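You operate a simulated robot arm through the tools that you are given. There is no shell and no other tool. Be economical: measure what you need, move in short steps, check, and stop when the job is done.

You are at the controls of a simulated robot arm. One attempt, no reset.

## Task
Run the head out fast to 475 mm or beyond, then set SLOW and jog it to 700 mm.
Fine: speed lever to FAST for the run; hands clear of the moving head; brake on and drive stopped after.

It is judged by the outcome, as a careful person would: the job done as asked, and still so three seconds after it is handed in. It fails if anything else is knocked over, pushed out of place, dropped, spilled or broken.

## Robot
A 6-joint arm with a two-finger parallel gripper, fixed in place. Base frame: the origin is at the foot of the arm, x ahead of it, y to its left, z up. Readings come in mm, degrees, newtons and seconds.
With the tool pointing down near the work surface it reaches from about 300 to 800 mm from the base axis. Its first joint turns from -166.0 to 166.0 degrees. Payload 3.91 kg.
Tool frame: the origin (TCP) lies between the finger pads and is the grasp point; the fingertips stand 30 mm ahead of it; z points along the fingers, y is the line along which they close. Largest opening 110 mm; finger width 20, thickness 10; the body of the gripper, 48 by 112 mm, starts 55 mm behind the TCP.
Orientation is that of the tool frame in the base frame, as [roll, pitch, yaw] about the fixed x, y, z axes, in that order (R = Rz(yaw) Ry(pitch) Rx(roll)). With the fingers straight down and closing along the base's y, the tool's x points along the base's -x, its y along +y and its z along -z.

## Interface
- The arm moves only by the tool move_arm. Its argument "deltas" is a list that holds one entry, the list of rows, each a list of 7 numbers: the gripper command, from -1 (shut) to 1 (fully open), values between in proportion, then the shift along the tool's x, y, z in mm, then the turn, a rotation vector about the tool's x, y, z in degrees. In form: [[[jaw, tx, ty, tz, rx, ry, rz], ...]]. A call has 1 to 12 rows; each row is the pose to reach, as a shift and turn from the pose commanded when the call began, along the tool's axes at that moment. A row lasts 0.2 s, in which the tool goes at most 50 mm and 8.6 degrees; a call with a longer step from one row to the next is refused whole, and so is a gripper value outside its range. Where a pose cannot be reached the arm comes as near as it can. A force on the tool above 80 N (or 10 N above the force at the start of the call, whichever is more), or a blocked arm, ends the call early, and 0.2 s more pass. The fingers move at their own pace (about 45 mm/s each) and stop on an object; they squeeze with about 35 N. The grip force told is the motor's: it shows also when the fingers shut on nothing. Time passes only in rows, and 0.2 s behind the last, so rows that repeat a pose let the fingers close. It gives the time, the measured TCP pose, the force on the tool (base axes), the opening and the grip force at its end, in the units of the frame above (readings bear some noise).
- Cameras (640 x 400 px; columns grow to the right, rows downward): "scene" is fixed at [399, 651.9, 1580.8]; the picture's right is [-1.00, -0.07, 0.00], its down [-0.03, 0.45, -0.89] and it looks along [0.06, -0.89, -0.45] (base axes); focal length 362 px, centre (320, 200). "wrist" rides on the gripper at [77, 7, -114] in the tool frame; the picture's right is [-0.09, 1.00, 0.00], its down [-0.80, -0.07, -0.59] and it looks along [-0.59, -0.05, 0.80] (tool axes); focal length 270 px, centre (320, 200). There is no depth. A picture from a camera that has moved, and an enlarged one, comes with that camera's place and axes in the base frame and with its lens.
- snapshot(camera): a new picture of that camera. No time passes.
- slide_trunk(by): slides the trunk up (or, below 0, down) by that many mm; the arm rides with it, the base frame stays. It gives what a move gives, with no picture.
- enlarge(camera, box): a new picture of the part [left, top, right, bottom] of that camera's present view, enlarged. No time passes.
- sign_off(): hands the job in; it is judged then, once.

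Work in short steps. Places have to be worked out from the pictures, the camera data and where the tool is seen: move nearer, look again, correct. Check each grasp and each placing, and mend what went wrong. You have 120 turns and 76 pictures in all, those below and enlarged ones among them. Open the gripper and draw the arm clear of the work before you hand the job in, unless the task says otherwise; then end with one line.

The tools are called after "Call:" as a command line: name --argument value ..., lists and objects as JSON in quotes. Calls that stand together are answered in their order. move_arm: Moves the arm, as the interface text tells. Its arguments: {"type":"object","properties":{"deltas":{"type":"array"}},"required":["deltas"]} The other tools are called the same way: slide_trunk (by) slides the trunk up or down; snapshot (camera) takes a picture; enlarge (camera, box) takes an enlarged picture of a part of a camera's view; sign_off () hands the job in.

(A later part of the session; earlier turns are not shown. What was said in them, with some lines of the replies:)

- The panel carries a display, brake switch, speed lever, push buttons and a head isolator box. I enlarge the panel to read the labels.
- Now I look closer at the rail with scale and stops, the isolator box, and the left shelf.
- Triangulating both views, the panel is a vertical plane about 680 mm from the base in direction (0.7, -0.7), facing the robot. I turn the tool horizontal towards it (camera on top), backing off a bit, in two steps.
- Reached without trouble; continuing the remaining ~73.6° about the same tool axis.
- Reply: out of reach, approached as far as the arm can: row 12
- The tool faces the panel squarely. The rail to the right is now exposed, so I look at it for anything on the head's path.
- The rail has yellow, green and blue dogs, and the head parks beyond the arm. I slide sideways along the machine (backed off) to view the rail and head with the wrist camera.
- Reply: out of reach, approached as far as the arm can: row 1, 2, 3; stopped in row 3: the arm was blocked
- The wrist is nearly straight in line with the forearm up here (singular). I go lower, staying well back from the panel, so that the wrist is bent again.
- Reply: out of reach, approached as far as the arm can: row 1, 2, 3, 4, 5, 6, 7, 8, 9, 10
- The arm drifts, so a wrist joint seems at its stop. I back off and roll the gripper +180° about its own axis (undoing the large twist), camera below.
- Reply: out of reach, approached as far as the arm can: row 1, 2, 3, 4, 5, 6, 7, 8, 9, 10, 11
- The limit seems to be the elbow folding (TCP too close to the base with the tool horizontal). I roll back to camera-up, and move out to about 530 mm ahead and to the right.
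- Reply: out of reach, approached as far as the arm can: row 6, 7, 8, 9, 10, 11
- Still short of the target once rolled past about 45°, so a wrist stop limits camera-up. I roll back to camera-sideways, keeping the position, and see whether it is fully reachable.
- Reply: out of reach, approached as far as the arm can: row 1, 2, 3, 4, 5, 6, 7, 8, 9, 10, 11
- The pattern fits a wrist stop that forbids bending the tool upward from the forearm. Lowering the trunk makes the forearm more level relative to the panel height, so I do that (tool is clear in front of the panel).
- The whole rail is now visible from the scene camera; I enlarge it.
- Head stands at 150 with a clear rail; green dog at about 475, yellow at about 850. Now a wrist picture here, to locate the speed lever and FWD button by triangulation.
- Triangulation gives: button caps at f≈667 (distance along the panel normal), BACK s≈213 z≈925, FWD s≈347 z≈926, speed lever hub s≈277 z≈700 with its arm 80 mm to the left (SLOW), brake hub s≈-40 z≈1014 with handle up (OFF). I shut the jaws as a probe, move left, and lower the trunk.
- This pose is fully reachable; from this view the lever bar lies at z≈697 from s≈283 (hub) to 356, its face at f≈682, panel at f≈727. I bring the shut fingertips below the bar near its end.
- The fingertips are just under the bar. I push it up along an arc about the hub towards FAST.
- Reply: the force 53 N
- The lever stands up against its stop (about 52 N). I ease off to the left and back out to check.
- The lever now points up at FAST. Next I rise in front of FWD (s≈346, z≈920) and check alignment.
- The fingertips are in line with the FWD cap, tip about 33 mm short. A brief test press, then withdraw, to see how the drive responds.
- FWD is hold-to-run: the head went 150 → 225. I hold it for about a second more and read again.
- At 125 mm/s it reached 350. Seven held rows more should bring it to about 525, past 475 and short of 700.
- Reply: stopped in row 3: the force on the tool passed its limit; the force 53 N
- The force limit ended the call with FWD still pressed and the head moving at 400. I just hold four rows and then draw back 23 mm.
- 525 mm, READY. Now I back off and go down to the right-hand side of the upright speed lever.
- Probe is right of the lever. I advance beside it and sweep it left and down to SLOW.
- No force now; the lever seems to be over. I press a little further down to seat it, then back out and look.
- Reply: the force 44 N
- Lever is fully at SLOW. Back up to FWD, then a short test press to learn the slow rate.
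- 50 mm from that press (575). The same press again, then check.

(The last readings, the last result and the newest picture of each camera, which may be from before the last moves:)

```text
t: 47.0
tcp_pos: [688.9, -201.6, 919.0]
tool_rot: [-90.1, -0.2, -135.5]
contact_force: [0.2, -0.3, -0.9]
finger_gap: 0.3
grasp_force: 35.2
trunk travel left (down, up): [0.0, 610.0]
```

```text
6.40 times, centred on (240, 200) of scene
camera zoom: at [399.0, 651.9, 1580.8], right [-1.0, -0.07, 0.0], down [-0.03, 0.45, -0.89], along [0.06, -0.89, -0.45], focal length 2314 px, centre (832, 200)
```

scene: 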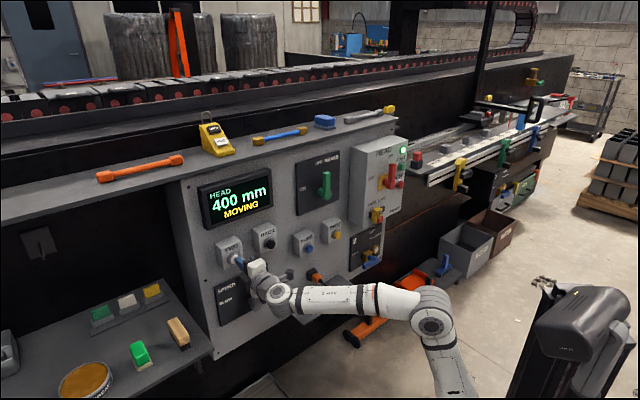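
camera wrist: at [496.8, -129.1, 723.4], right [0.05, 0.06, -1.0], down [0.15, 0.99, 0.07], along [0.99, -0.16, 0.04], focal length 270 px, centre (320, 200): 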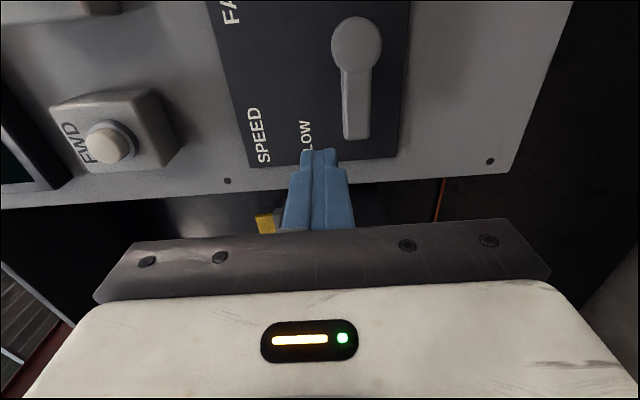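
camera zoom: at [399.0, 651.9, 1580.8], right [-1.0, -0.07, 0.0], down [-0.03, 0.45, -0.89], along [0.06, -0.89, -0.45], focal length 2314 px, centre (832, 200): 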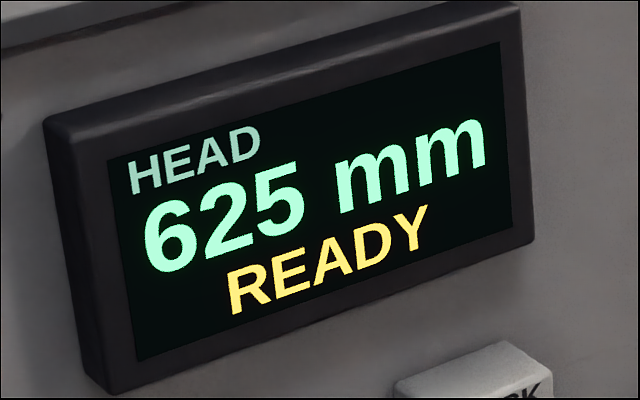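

625. One more identical press should give 675.

Call:
move_arm --deltas '[[[-1, 0, 0, 10, 0, 0, 0], [-1, 0, 0, 16, 0, 0, 0], [-1, 0, 0, 16, 0, 0, 0], [-1, 0, 0, 16, 0, 0, 0], [-1, 0, 0, 16, 0, 0, 0], [-1, 0, 0, 0, 0, 0, 0]]]'

Call:
enlarge --camera "scene" --box '[190, 170, 290, 230]'

```text
t: 48.4
tcp_pos: [688.8, -203.9, 922.2]
tool_rot: [-90.1, -0.4, -135.4]
contact_force: [-0.1, -0.5, -0.2]
finger_gap: 0.0
grasp_force: 35.6
trunk travel left (down, up): [0.0, 610.0]
```

```text
6.40 times, centred on (240, 200) of scene
camera zoom: at [399.0, 651.9, 1580.8], right [-1.0, -0.07, 0.0], down [-0.03, 0.45, -0.89], along [0.06, -0.89, -0.45], focal length 2314 px, centre (832, 200)
```

zoom: 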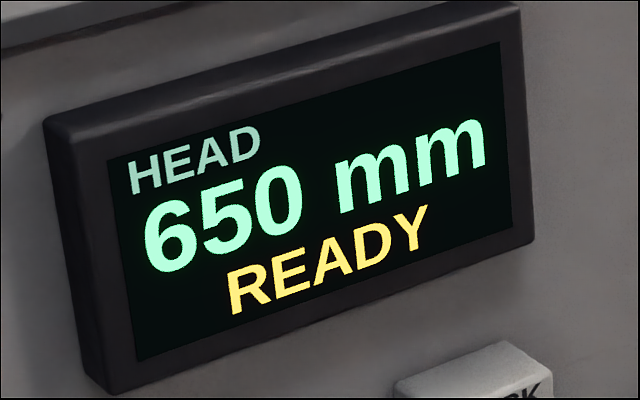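

650 this time (25 mm steps). A press shortened by a row should add one step.

Call:
move_arm --deltas '[[[-1, 0, 0, 10, 0, 0, 0], [-1, 0, 0, 16, 0, 0, 0], [-1, 0, 0, 16, 0, 0, 0], [-1, 0, 0, 16, 0, 0, 0], [-1, 0, 0, 0, 0, 0, 0]]]'

Call:
enlarge --camera "scene" --box '[190, 170, 290, 230]'

```text
t: 49.6
tcp_pos: [688.9, -203.6, 921.3]
tool_rot: [-90.3, -0.3, -135.3]
contact_force: [-0.6, -0.6, 0.1]
finger_gap: 0.1
grasp_force: 34.8
trunk travel left (down, up): [0.0, 610.0]
```

```text
6.40 times, centred on (240, 200) of scene
camera zoom: at [399.0, 651.9, 1580.8], right [-1.0, -0.07, 0.0], down [-0.03, 0.45, -0.89], along [0.06, -0.89, -0.45], focal length 2314 px, centre (832, 200)
```

zoom: 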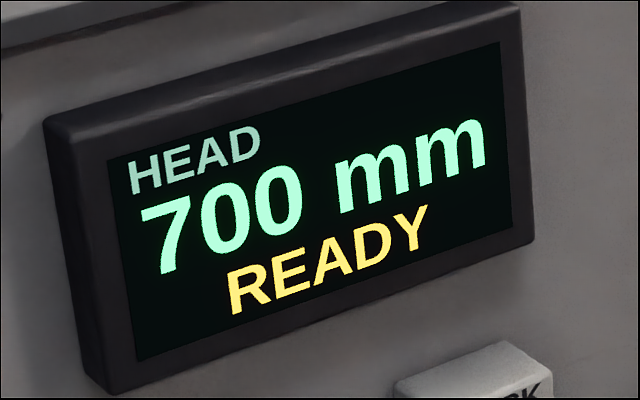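

700 mm, READY. Next the brake: back off, move right and up to the right-hand side of its upright green handle, and look.

Call:
move_arm --deltas '[[[-1, 0, 0, -35, 0, 0, 0], [-1, 0, 0, -75, 0, 0, 0], [-1, 42, -14, -75, 0, 0, 0], [-1, 84, -28, -75, 0, 0, 0], [-1, 126, -42, -75, 0, 0, 0], [-1, 168, -56, -75, 0, 0, 0], [-1, 210, -70, -75, 0, 0, 0], [-1, 252, -84, -75, 0, 0, 0], [-1, 294, -98, -75, 0, 0, 0], [-1, 336, -112, -75, 0, 0, 0], [-1, 378, -126, -75, 0, 0, 0], [-1, 420, -140, -75, 0, 0, 0]]]'

Call:
snapshot --camera "wrist"

Call:
snapshot --camera "scene"

```text
t: 52.2
tcp_pos: [334.3, -446.7, 1055.5]
tool_rot: [-93.3, -7.9, -136.5]
contact_force: [2.8, 1.4, 3.5]
finger_gap: 0.0
grasp_force: 35.1
out of reach, approached as far as the arm can: row 10
trunk travel left (down, up): [0.0, 610.0]
```

```text
33 pictures are left
camera wrist: at [199.4, -416.6, 1066.6], right [-0.08, 0.01, -1.0], down [0.18, 0.98, -0.01], along [0.98, -0.18, -0.08], focal length 270 px, centre (320, 200)
```

wrist: 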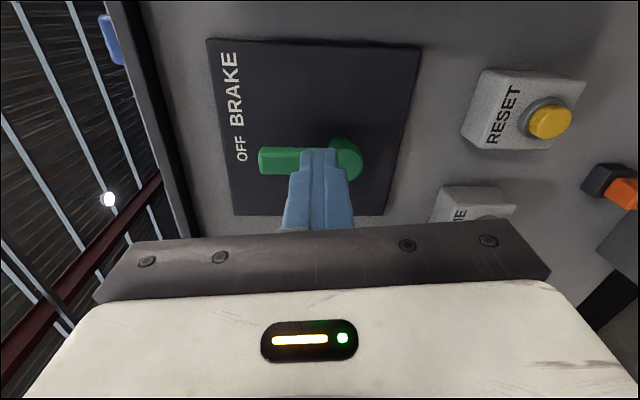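

```text
32 pictures are left
```

scene: 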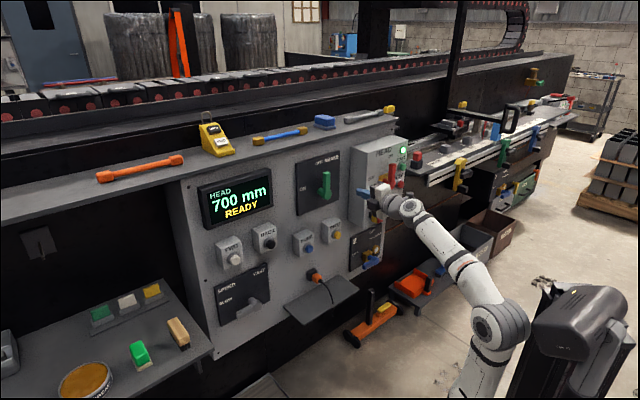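

700 READY, brake hub at s≈-34, z≈1019. The tool is tilted a little from a passing reach limit; I let it settle.

Call:
move_arm --deltas '[[[-1, 0, 0, 0, 0, 0, 0], [-1, 0, 0, 0, 0, 0, 0], [-1, 0, 0, 0, 0, 0, 0]]]'

```text
t: 53.0
tcp_pos: [338.3, -444.0, 1064.6]
tool_rot: [-90.3, -0.4, -135.3]
contact_force: [-0.6, -0.1, 0.6]
finger_gap: 0.0
grasp_force: 34.6
trunk travel left (down, up): [0.0, 610.0]
```

Settled square. I advance beside the brake handle, then sweep it left and down to ON.

Call:
move_arm --deltas '[[[-1, 6, 0, 25, 0, 0, 0], [-1, 6, 0, 50, 0, 0, 0], [-1, 6, 0, 75, 0, 0, 0], [-1, 6, 0, 95, 0, 0, 0], [-1, 6, 0, 115, 0, 0, 0]]]'

Call:
snapshot --camera "wrist"

```text
t: 54.2
tcp_pos: [418.9, -526.5, 1061.0]
tool_rot: [-90.3, -0.3, -135.2]
contact_force: [-0.6, 0.1, 0.6]
finger_gap: 0.1
grasp_force: 35.0
trunk travel left (down, up): [0.0, 610.0]
```

```text
31 pictures are left
camera wrist: at [282.9, -500.7, 1056.5], right [0.05, 0.06, -1.0], down [0.15, 0.99, 0.07], along [0.99, -0.15, 0.04], focal length 270 px, centre (320, 200)
```

wrist: 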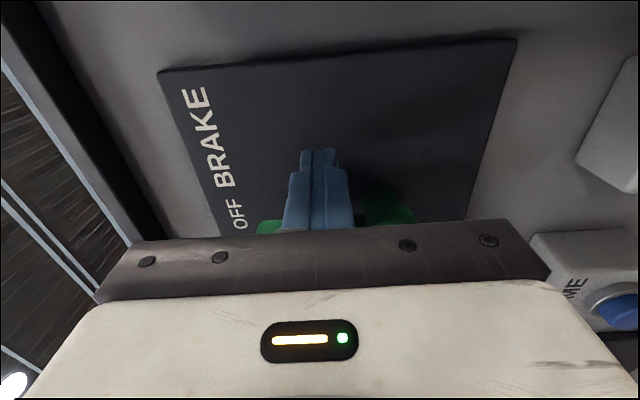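

Call:
move_arm --deltas '[[[-1, -17, -8, 0, 0, 0, 0], [-1, -31, -12, 0, 0, 0, 0], [-1, -46, -13, 0, 0, 0, 0], [-1, -60, -11, 0, 0, 0, 0], [-1, -73, -5, 0, 0, 0, 0], [-1, -84, 5, 0, 0, 0, 0], [-1, -89, 11, 0, 0, 0, 0], [-1, -92, 17, 0, 0, 0, 0], [-1, -94, 22, 0, 0, 0, 0], [-1, -95, 27, 0, 0, 0, 0], [-1, -95, 32, 0, 0, 0, 0]]]'

Call:
enlarge --camera "scene" --box '[270, 120, 430, 240]'

```text
t: 56.6
tcp_pos: [482.4, -463.0, 1039.1]
tool_rot: [-89.3, -0.4, -135.6]
contact_force: [32.0, -39.5, 60.4]
finger_gap: 0.1
grasp_force: 34.7
trunk travel left (down, up): [0.0, 610.0]
```

```text
3.33 times, centred on (350, 180) of scene
camera zoom: at [399.0, 651.9, 1580.8], right [-1.0, -0.07, 0.0], down [-0.03, 0.45, -0.89], along [0.06, -0.89, -0.45], focal length 1205 px, centre (220, 267)
```

zoom: 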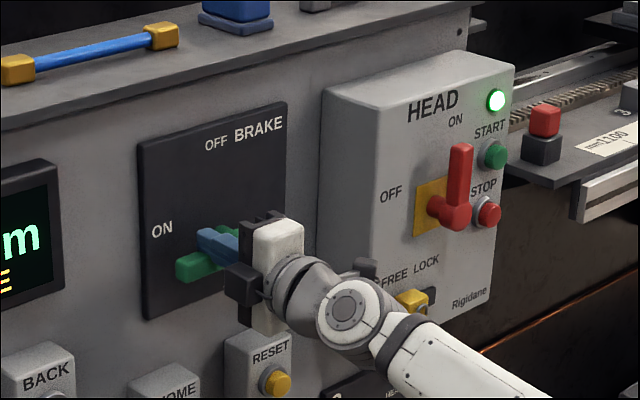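

Brake lever is down at ON and hard on its stop. I ease up, back off, and check the display while moving toward STOP.

Call:
move_arm --deltas '[[[-1, 0, -15, 0, 0, 0, 0], [-1, 0, -20, -25, 0, 0, 0], [-1, 0, -20, -60, 0, 0, 0], [-1, 0, -20, -95, 0, 0, 0], [-1, 0, -20, -125, 0, 0, 0], [-1, 35, -20, -125, 0, 0, 0], [-1, 70, -20, -125, 0, 0, 0], [-1, 105, -20, -125, 0, 0, 0], [-1, 140, -20, -125, 0, 0, 0], [-1, 175, -20, -125, 0, 0, 0], [-1, 210, -20, -125, 0, 0, 0], [-1, 240, -20, -125, 0, 0, 0]]]'

Call:
snapshot --camera "wrist"

Call:
snapshot --camera "scene"

```text
t: 59.2
tcp_pos: [227.0, -542.0, 1052.4]
tool_rot: [-90.3, -0.3, -135.2]
contact_force: [0.3, 0.4, 0.8]
finger_gap: 0.0
grasp_force: 34.9
trunk travel left (down, up): [0.0, 610.0]
```

```text
29 pictures are left
camera wrist: at [91.7, -514.2, 1048.6], right [0.05, 0.06, -1.0], down [0.15, 0.99, 0.07], along [0.99, -0.15, 0.04], focal length 270 px, centre (320, 200)
```

wrist: 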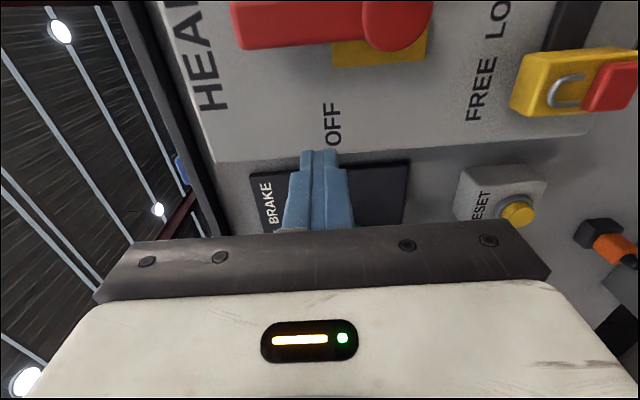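

```text
28 pictures are left
```

scene: 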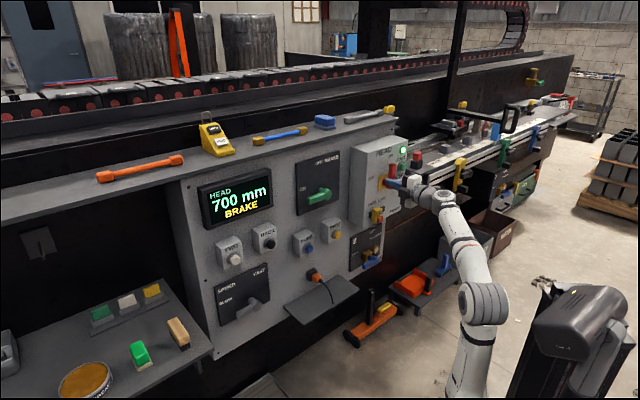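

Display reads 700 mm BRAKE. Now further right to view the red STOP button, keeping clear of the isolator lever (front at f≈597).

Call:
move_arm --deltas '[[[-1, 25, 10, -10, 0, 0, 0], [-1, 50, 20, -20, 0, 0, 0], [-1, 75, 30, -20, 0, 0, 0], [-1, 100, 40, -20, 0, 0, 0], [-1, 125, 50, -20, 0, 0, 0], [-1, 150, 60, -20, 0, 0, 0], [-1, 150, 60, -20, 0, 0, 0]]]'

Call:
snapshot --camera "wrist"

```text
t: 60.8
tcp_pos: [102.9, -644.2, 1024.1]
tool_rot: [-90.6, -0.1, -135.3]
contact_force: [0.6, -0.5, 0.2]
finger_gap: 0.0
grasp_force: 34.3
out of reach, approached as far as the arm can: row 2, 3, 4, 5, 6, 7
trunk travel left (down, up): [0.0, 610.0]
```

```text
27 pictures are left
camera wrist: at [-33.3, -616.4, 1020.8], right [0.05, 0.07, -1.0], down [0.15, 0.99, 0.07], along [0.99, -0.15, 0.04], focal length 270 px, centre (320, 200)
```

wrist: 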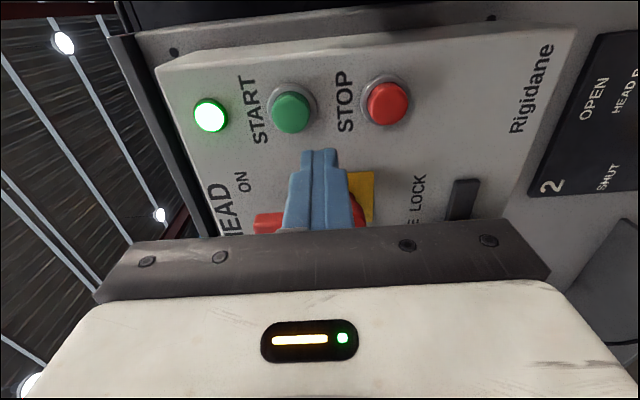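

Triangulated STOP: s≈-393, z≈975, cap at f≈620. I move in line, tip about 15 mm short of it, where the reach should also be easier.

Call:
move_arm --deltas '[[[-1, 10, 0, 15, 0, 0, 0], [-1, 20, 0, 30, 0, 0, 0], [-1, 20, 8, 42, 0, 0, 0], [-1, 20, 17, 50, 0, 0, 0], [-1, 20, 17, 50, 0, 0, 0]]]'

Call:
snapshot --camera "wrist"

Call:
enlarge --camera "scene" --box '[330, 120, 490, 240]'

```text
t: 62.0
tcp_pos: [123.6, -694.5, 1007.4]
tool_rot: [-90.3, -0.3, -135.2]
contact_force: [-1.1, -0.2, -0.2]
finger_gap: 0.0
grasp_force: 35.4
trunk travel left (down, up): [0.0, 610.0]
```

```text
26 pictures are left
camera wrist: at [-12.5, -667.2, 1004.0], right [0.05, 0.06, -1.0], down [0.15, 0.99, 0.07], along [0.99, -0.15, 0.04], focal length 270 px, centre (320, 200)
```

wrist: 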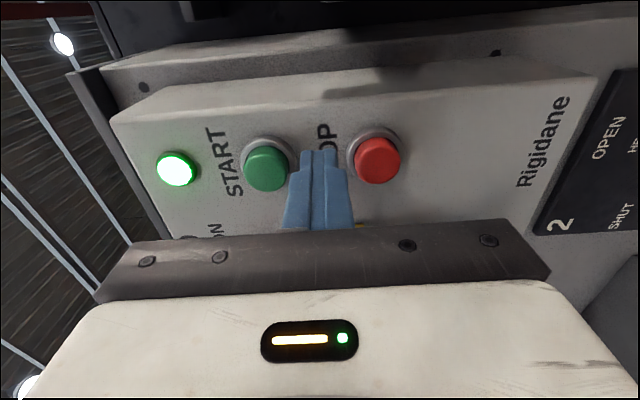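

```text
3.33 times, centred on (410, 180) of scene
camera zoom: at [399.0, 651.9, 1580.8], right [-1.0, -0.07, 0.0], down [-0.03, 0.45, -0.89], along [0.06, -0.89, -0.45], focal length 1205 px, centre (20, 267)
```

zoom: 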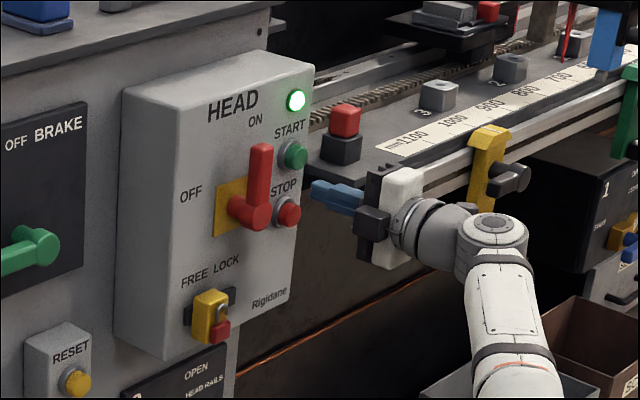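

STOP re-measured at s≈-394, z≈973: I go down 34 mm and slightly left, then verify alignment.

Call:
move_arm --deltas '[[[-1, -4, 12, 0, 0, 0, 0], [-1, -9, 24, 0, 0, 0, 0], [-1, -9, 34, 0, 0, 0, 0], [-1, -9, 34, 0, 0, 0, 0]]]'

Call:
snapshot --camera "wrist"

```text
t: 63.0
tcp_pos: [129.0, -699.7, 998.0]
tool_rot: [-90.6, -0.1, -135.3]
contact_force: [0.0, 0.1, 0.3]
finger_gap: 0.0
grasp_force: 34.9
out of reach, approached as far as the arm can: row 1, 2, 3, 4
trunk travel left (down, up): [0.0, 610.0]
```

```text
24 pictures are left
camera wrist: at [-6.3, -673.1, 994.4], right [0.05, 0.07, -1.0], down [0.15, 0.99, 0.08], along [0.99, -0.15, 0.04], focal length 270 px, centre (320, 200)
```

wrist: 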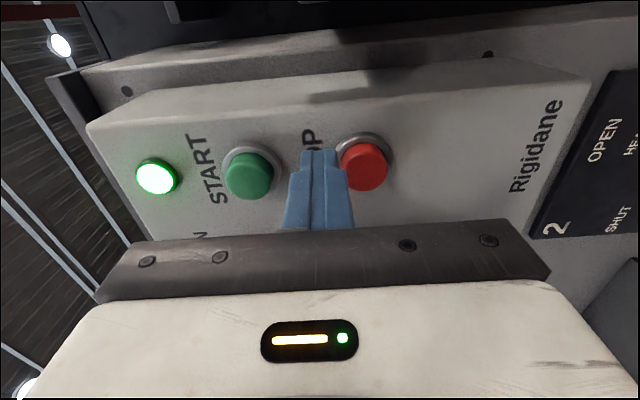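

z≈998 is the lowest at this tool attitude. Tilting the tool tip about 16° downward should free the wrist; I tilt slightly backed off.

Call:
move_arm --deltas '[[[-1, 0, -8, -12, -6, 0, 0], [-1, 0, -8, -12, -12, 0, 0], [-1, 0, -8, -12, -18, 0, 0], [-1, 0, -8, -12, -18, 0, 0]]]'

Call:
snapshot --camera "wrist"

```text
t: 64.0
tcp_pos: [119.9, -690.6, 1005.9]
tool_rot: [-108.4, -0.3, -135.4]
contact_force: [-0.3, -0.2, 0.7]
finger_gap: 0.2
grasp_force: 35.2
trunk travel left (down, up): [0.0, 610.0]
```

```text
23 pictures are left
camera wrist: at [-12.2, -666.0, 1038.5], right [-0.16, 0.28, -0.95], down [0.19, 0.95, 0.25], along [0.97, -0.14, -0.21], focal length 270 px, centre (320, 200)
```

wrist: 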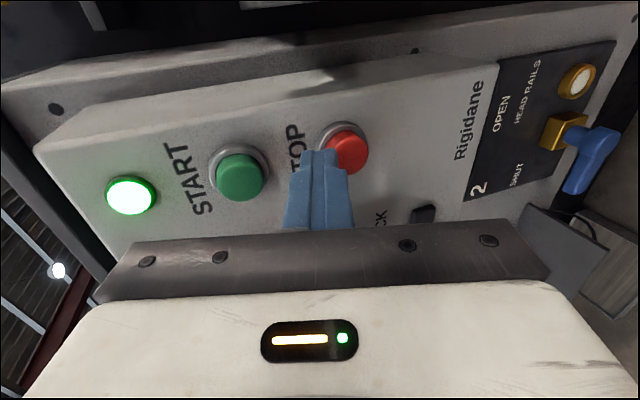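

Reached cleanly; the tip is now at z≈997. I shift 24 mm straight down and 9 mm left to line up with STOP.

Call:
move_arm --deltas '[[[-1, -4, 11, 3.5, 0, 0, 0], [-1, -9, 23, 7.4, 0, 0, 0], [-1, -9, 23, 7.4, 0, 0, 0]]]'

Call:
snapshot --camera "wrist"

```text
t: 64.8
tcp_pos: [126.2, -684.4, 982.6]
tool_rot: [-108.3, -0.3, -135.3]
contact_force: [-0.3, -0.7, 0.1]
finger_gap: 0.0
grasp_force: 35.4
trunk travel left (down, up): [0.0, 610.0]
```

```text
22 pictures are left
camera wrist: at [-6.5, -659.5, 1014.7], right [-0.16, 0.28, -0.95], down [0.19, 0.95, 0.25], along [0.97, -0.14, -0.21], focal length 270 px, centre (320, 200)
```

wrist: 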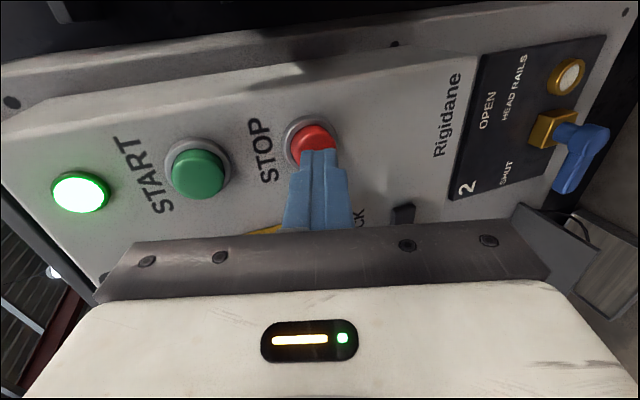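

Aligned. I press STOP straight along the panel normal, briefly, and withdraw.

Call:
move_arm --deltas '[[[-1, 0, -3.7, 11.4, 0, 0, 0], [-1, 0, -5.9, 18, 0, 0, 0], [-1, 0, -7.4, 22.8, 0, 0, 0], [-1, 0, -8.7, 26.6, 0, 0, 0], [-1, 0, -8.7, 26.6, 0, 0, 0], [-1, 0, 0, 0, 0, 0, 0], [-1, 0, 10, -30, 0, 0, 0]]]'

Call:
snapshot --camera "wrist"

Call:
snapshot --camera "scene"

```text
t: 66.4
tcp_pos: [101.6, -663.3, 985.5]
tool_rot: [-108.2, -0.3, -135.3]
contact_force: [0.0, -0.1, -0.2]
finger_gap: 0.0
grasp_force: 35.2
trunk travel left (down, up): [0.0, 610.0]
```

```text
21 pictures are left
camera wrist: at [-30.3, -639.0, 1016.2], right [-0.16, 0.28, -0.95], down [0.19, 0.95, 0.25], along [0.97, -0.14, -0.21], focal length 270 px, centre (320, 200)
```

wrist: 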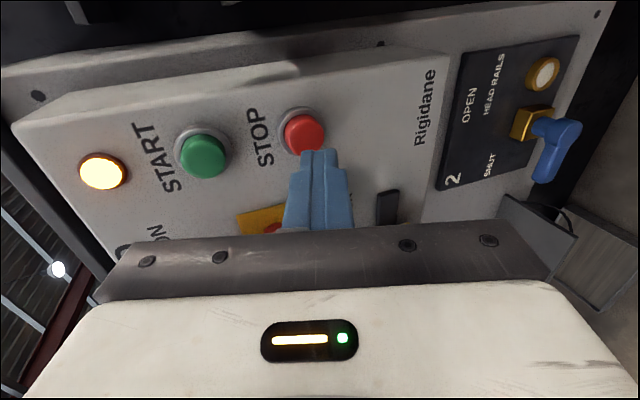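

```text
20 pictures are left
```

scene: 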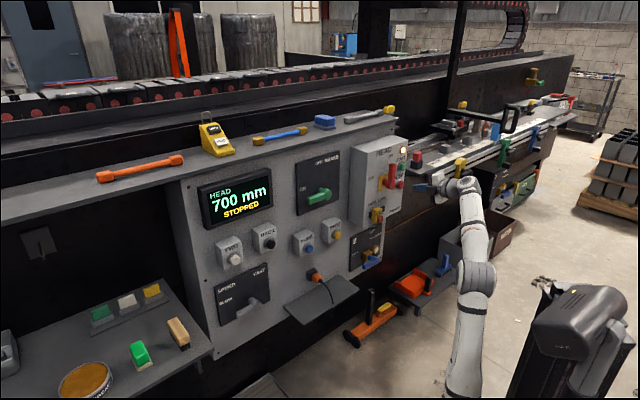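

Display shows 700 mm STOPPED and the lamp is amber. I draw the arm away from the controls and open the jaws.

Call:
move_arm --deltas '[[[-1, -20, -5, -5, 0, 0, 0], [-1, -50, -10, -10, 0, 0, 0], [-1, -85, -15, -15, 0, 0, 0], [-1, -120, -20, -15, 0, 0, 0], [-1, -160, -25, -15, 0, 0, 0], [-1, -200, -30, -15, 0, 0, 0], [-1, -240, -35, -15, 0, 0, 0], [-1, -280, -40, -15, 0, 0, 0], [0, -320, -45, -15, 0, 0, 0], [1, -320, -45, -15, 0, 0, 0], [1, -320, -45, -15, 0, 0, 0], [1, -320, -45, -15, 0, 0, 0]]]'

Call:
move_arm --deltas '[[[1, 0, 0, 0, 0, 0, 0], [1, 0, 0, 0, 0, 0, 0], [1, 0, 0, 0, 0, 0, 0], [1, 0, 0, 0, 0, 0, 0]]]'

Call:
snapshot --camera "scene"

Call:
enlarge --camera "scene" --box '[190, 130, 350, 330]'

```text
t: 69.0
tcp_pos: [331.2, -435.4, 1028.9]
tool_rot: [-108.4, -0.2, -135.3]
contact_force: [0.4, 0.6, 0.1]
finger_gap: 85.4
grasp_force: 0.0
trunk travel left (down, up): [0.0, 610.0]
```

```text
t: 70.0
tcp_pos: [331.7, -436.5, 1028.0]
tool_rot: [-108.2, -0.3, -135.2]
contact_force: [0.2, -0.1, -0.5]
finger_gap: 109.9
grasp_force: 0.0
trunk travel left (down, up): [0.0, 610.0]
```

```text
19 pictures are left
```

scene: 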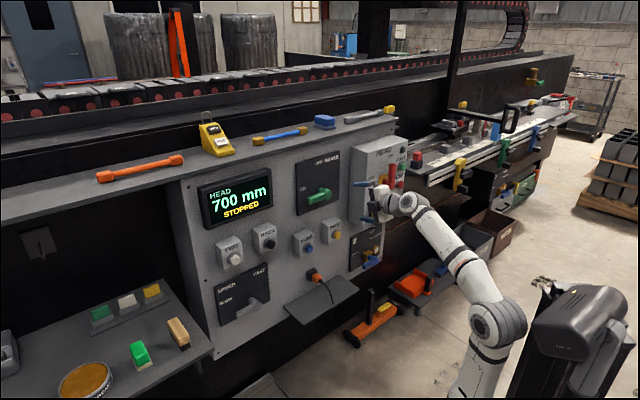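

```text
2.00 times, centred on (270, 230) of scene
camera zoom: at [399.0, 651.9, 1580.8], right [-1.0, -0.07, 0.0], down [-0.03, 0.45, -0.89], along [0.06, -0.89, -0.45], focal length 723 px, centre (420, 140)
```

zoom: 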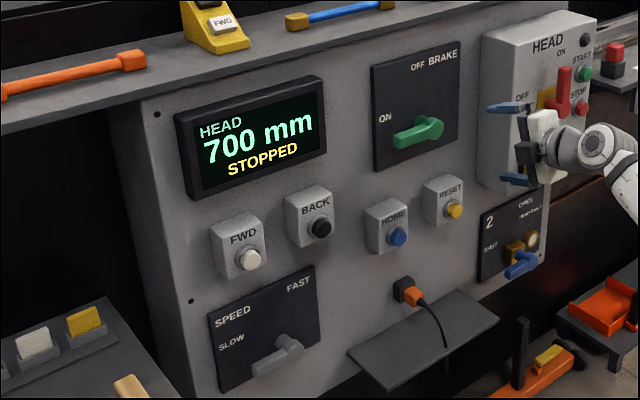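

Head at 700 mm, STOPPED, brake ON, speed SLOW; the arm stands over 100 mm clear with the jaws open. Handing in.

Call:
sign_off

```text
The job is handed in.
```

The head was run out on FAST to 525 mm, then set to SLOW and jogged to 700 mm. The brake is on, the drive is stopped, and the arm is clear with its jaws open.
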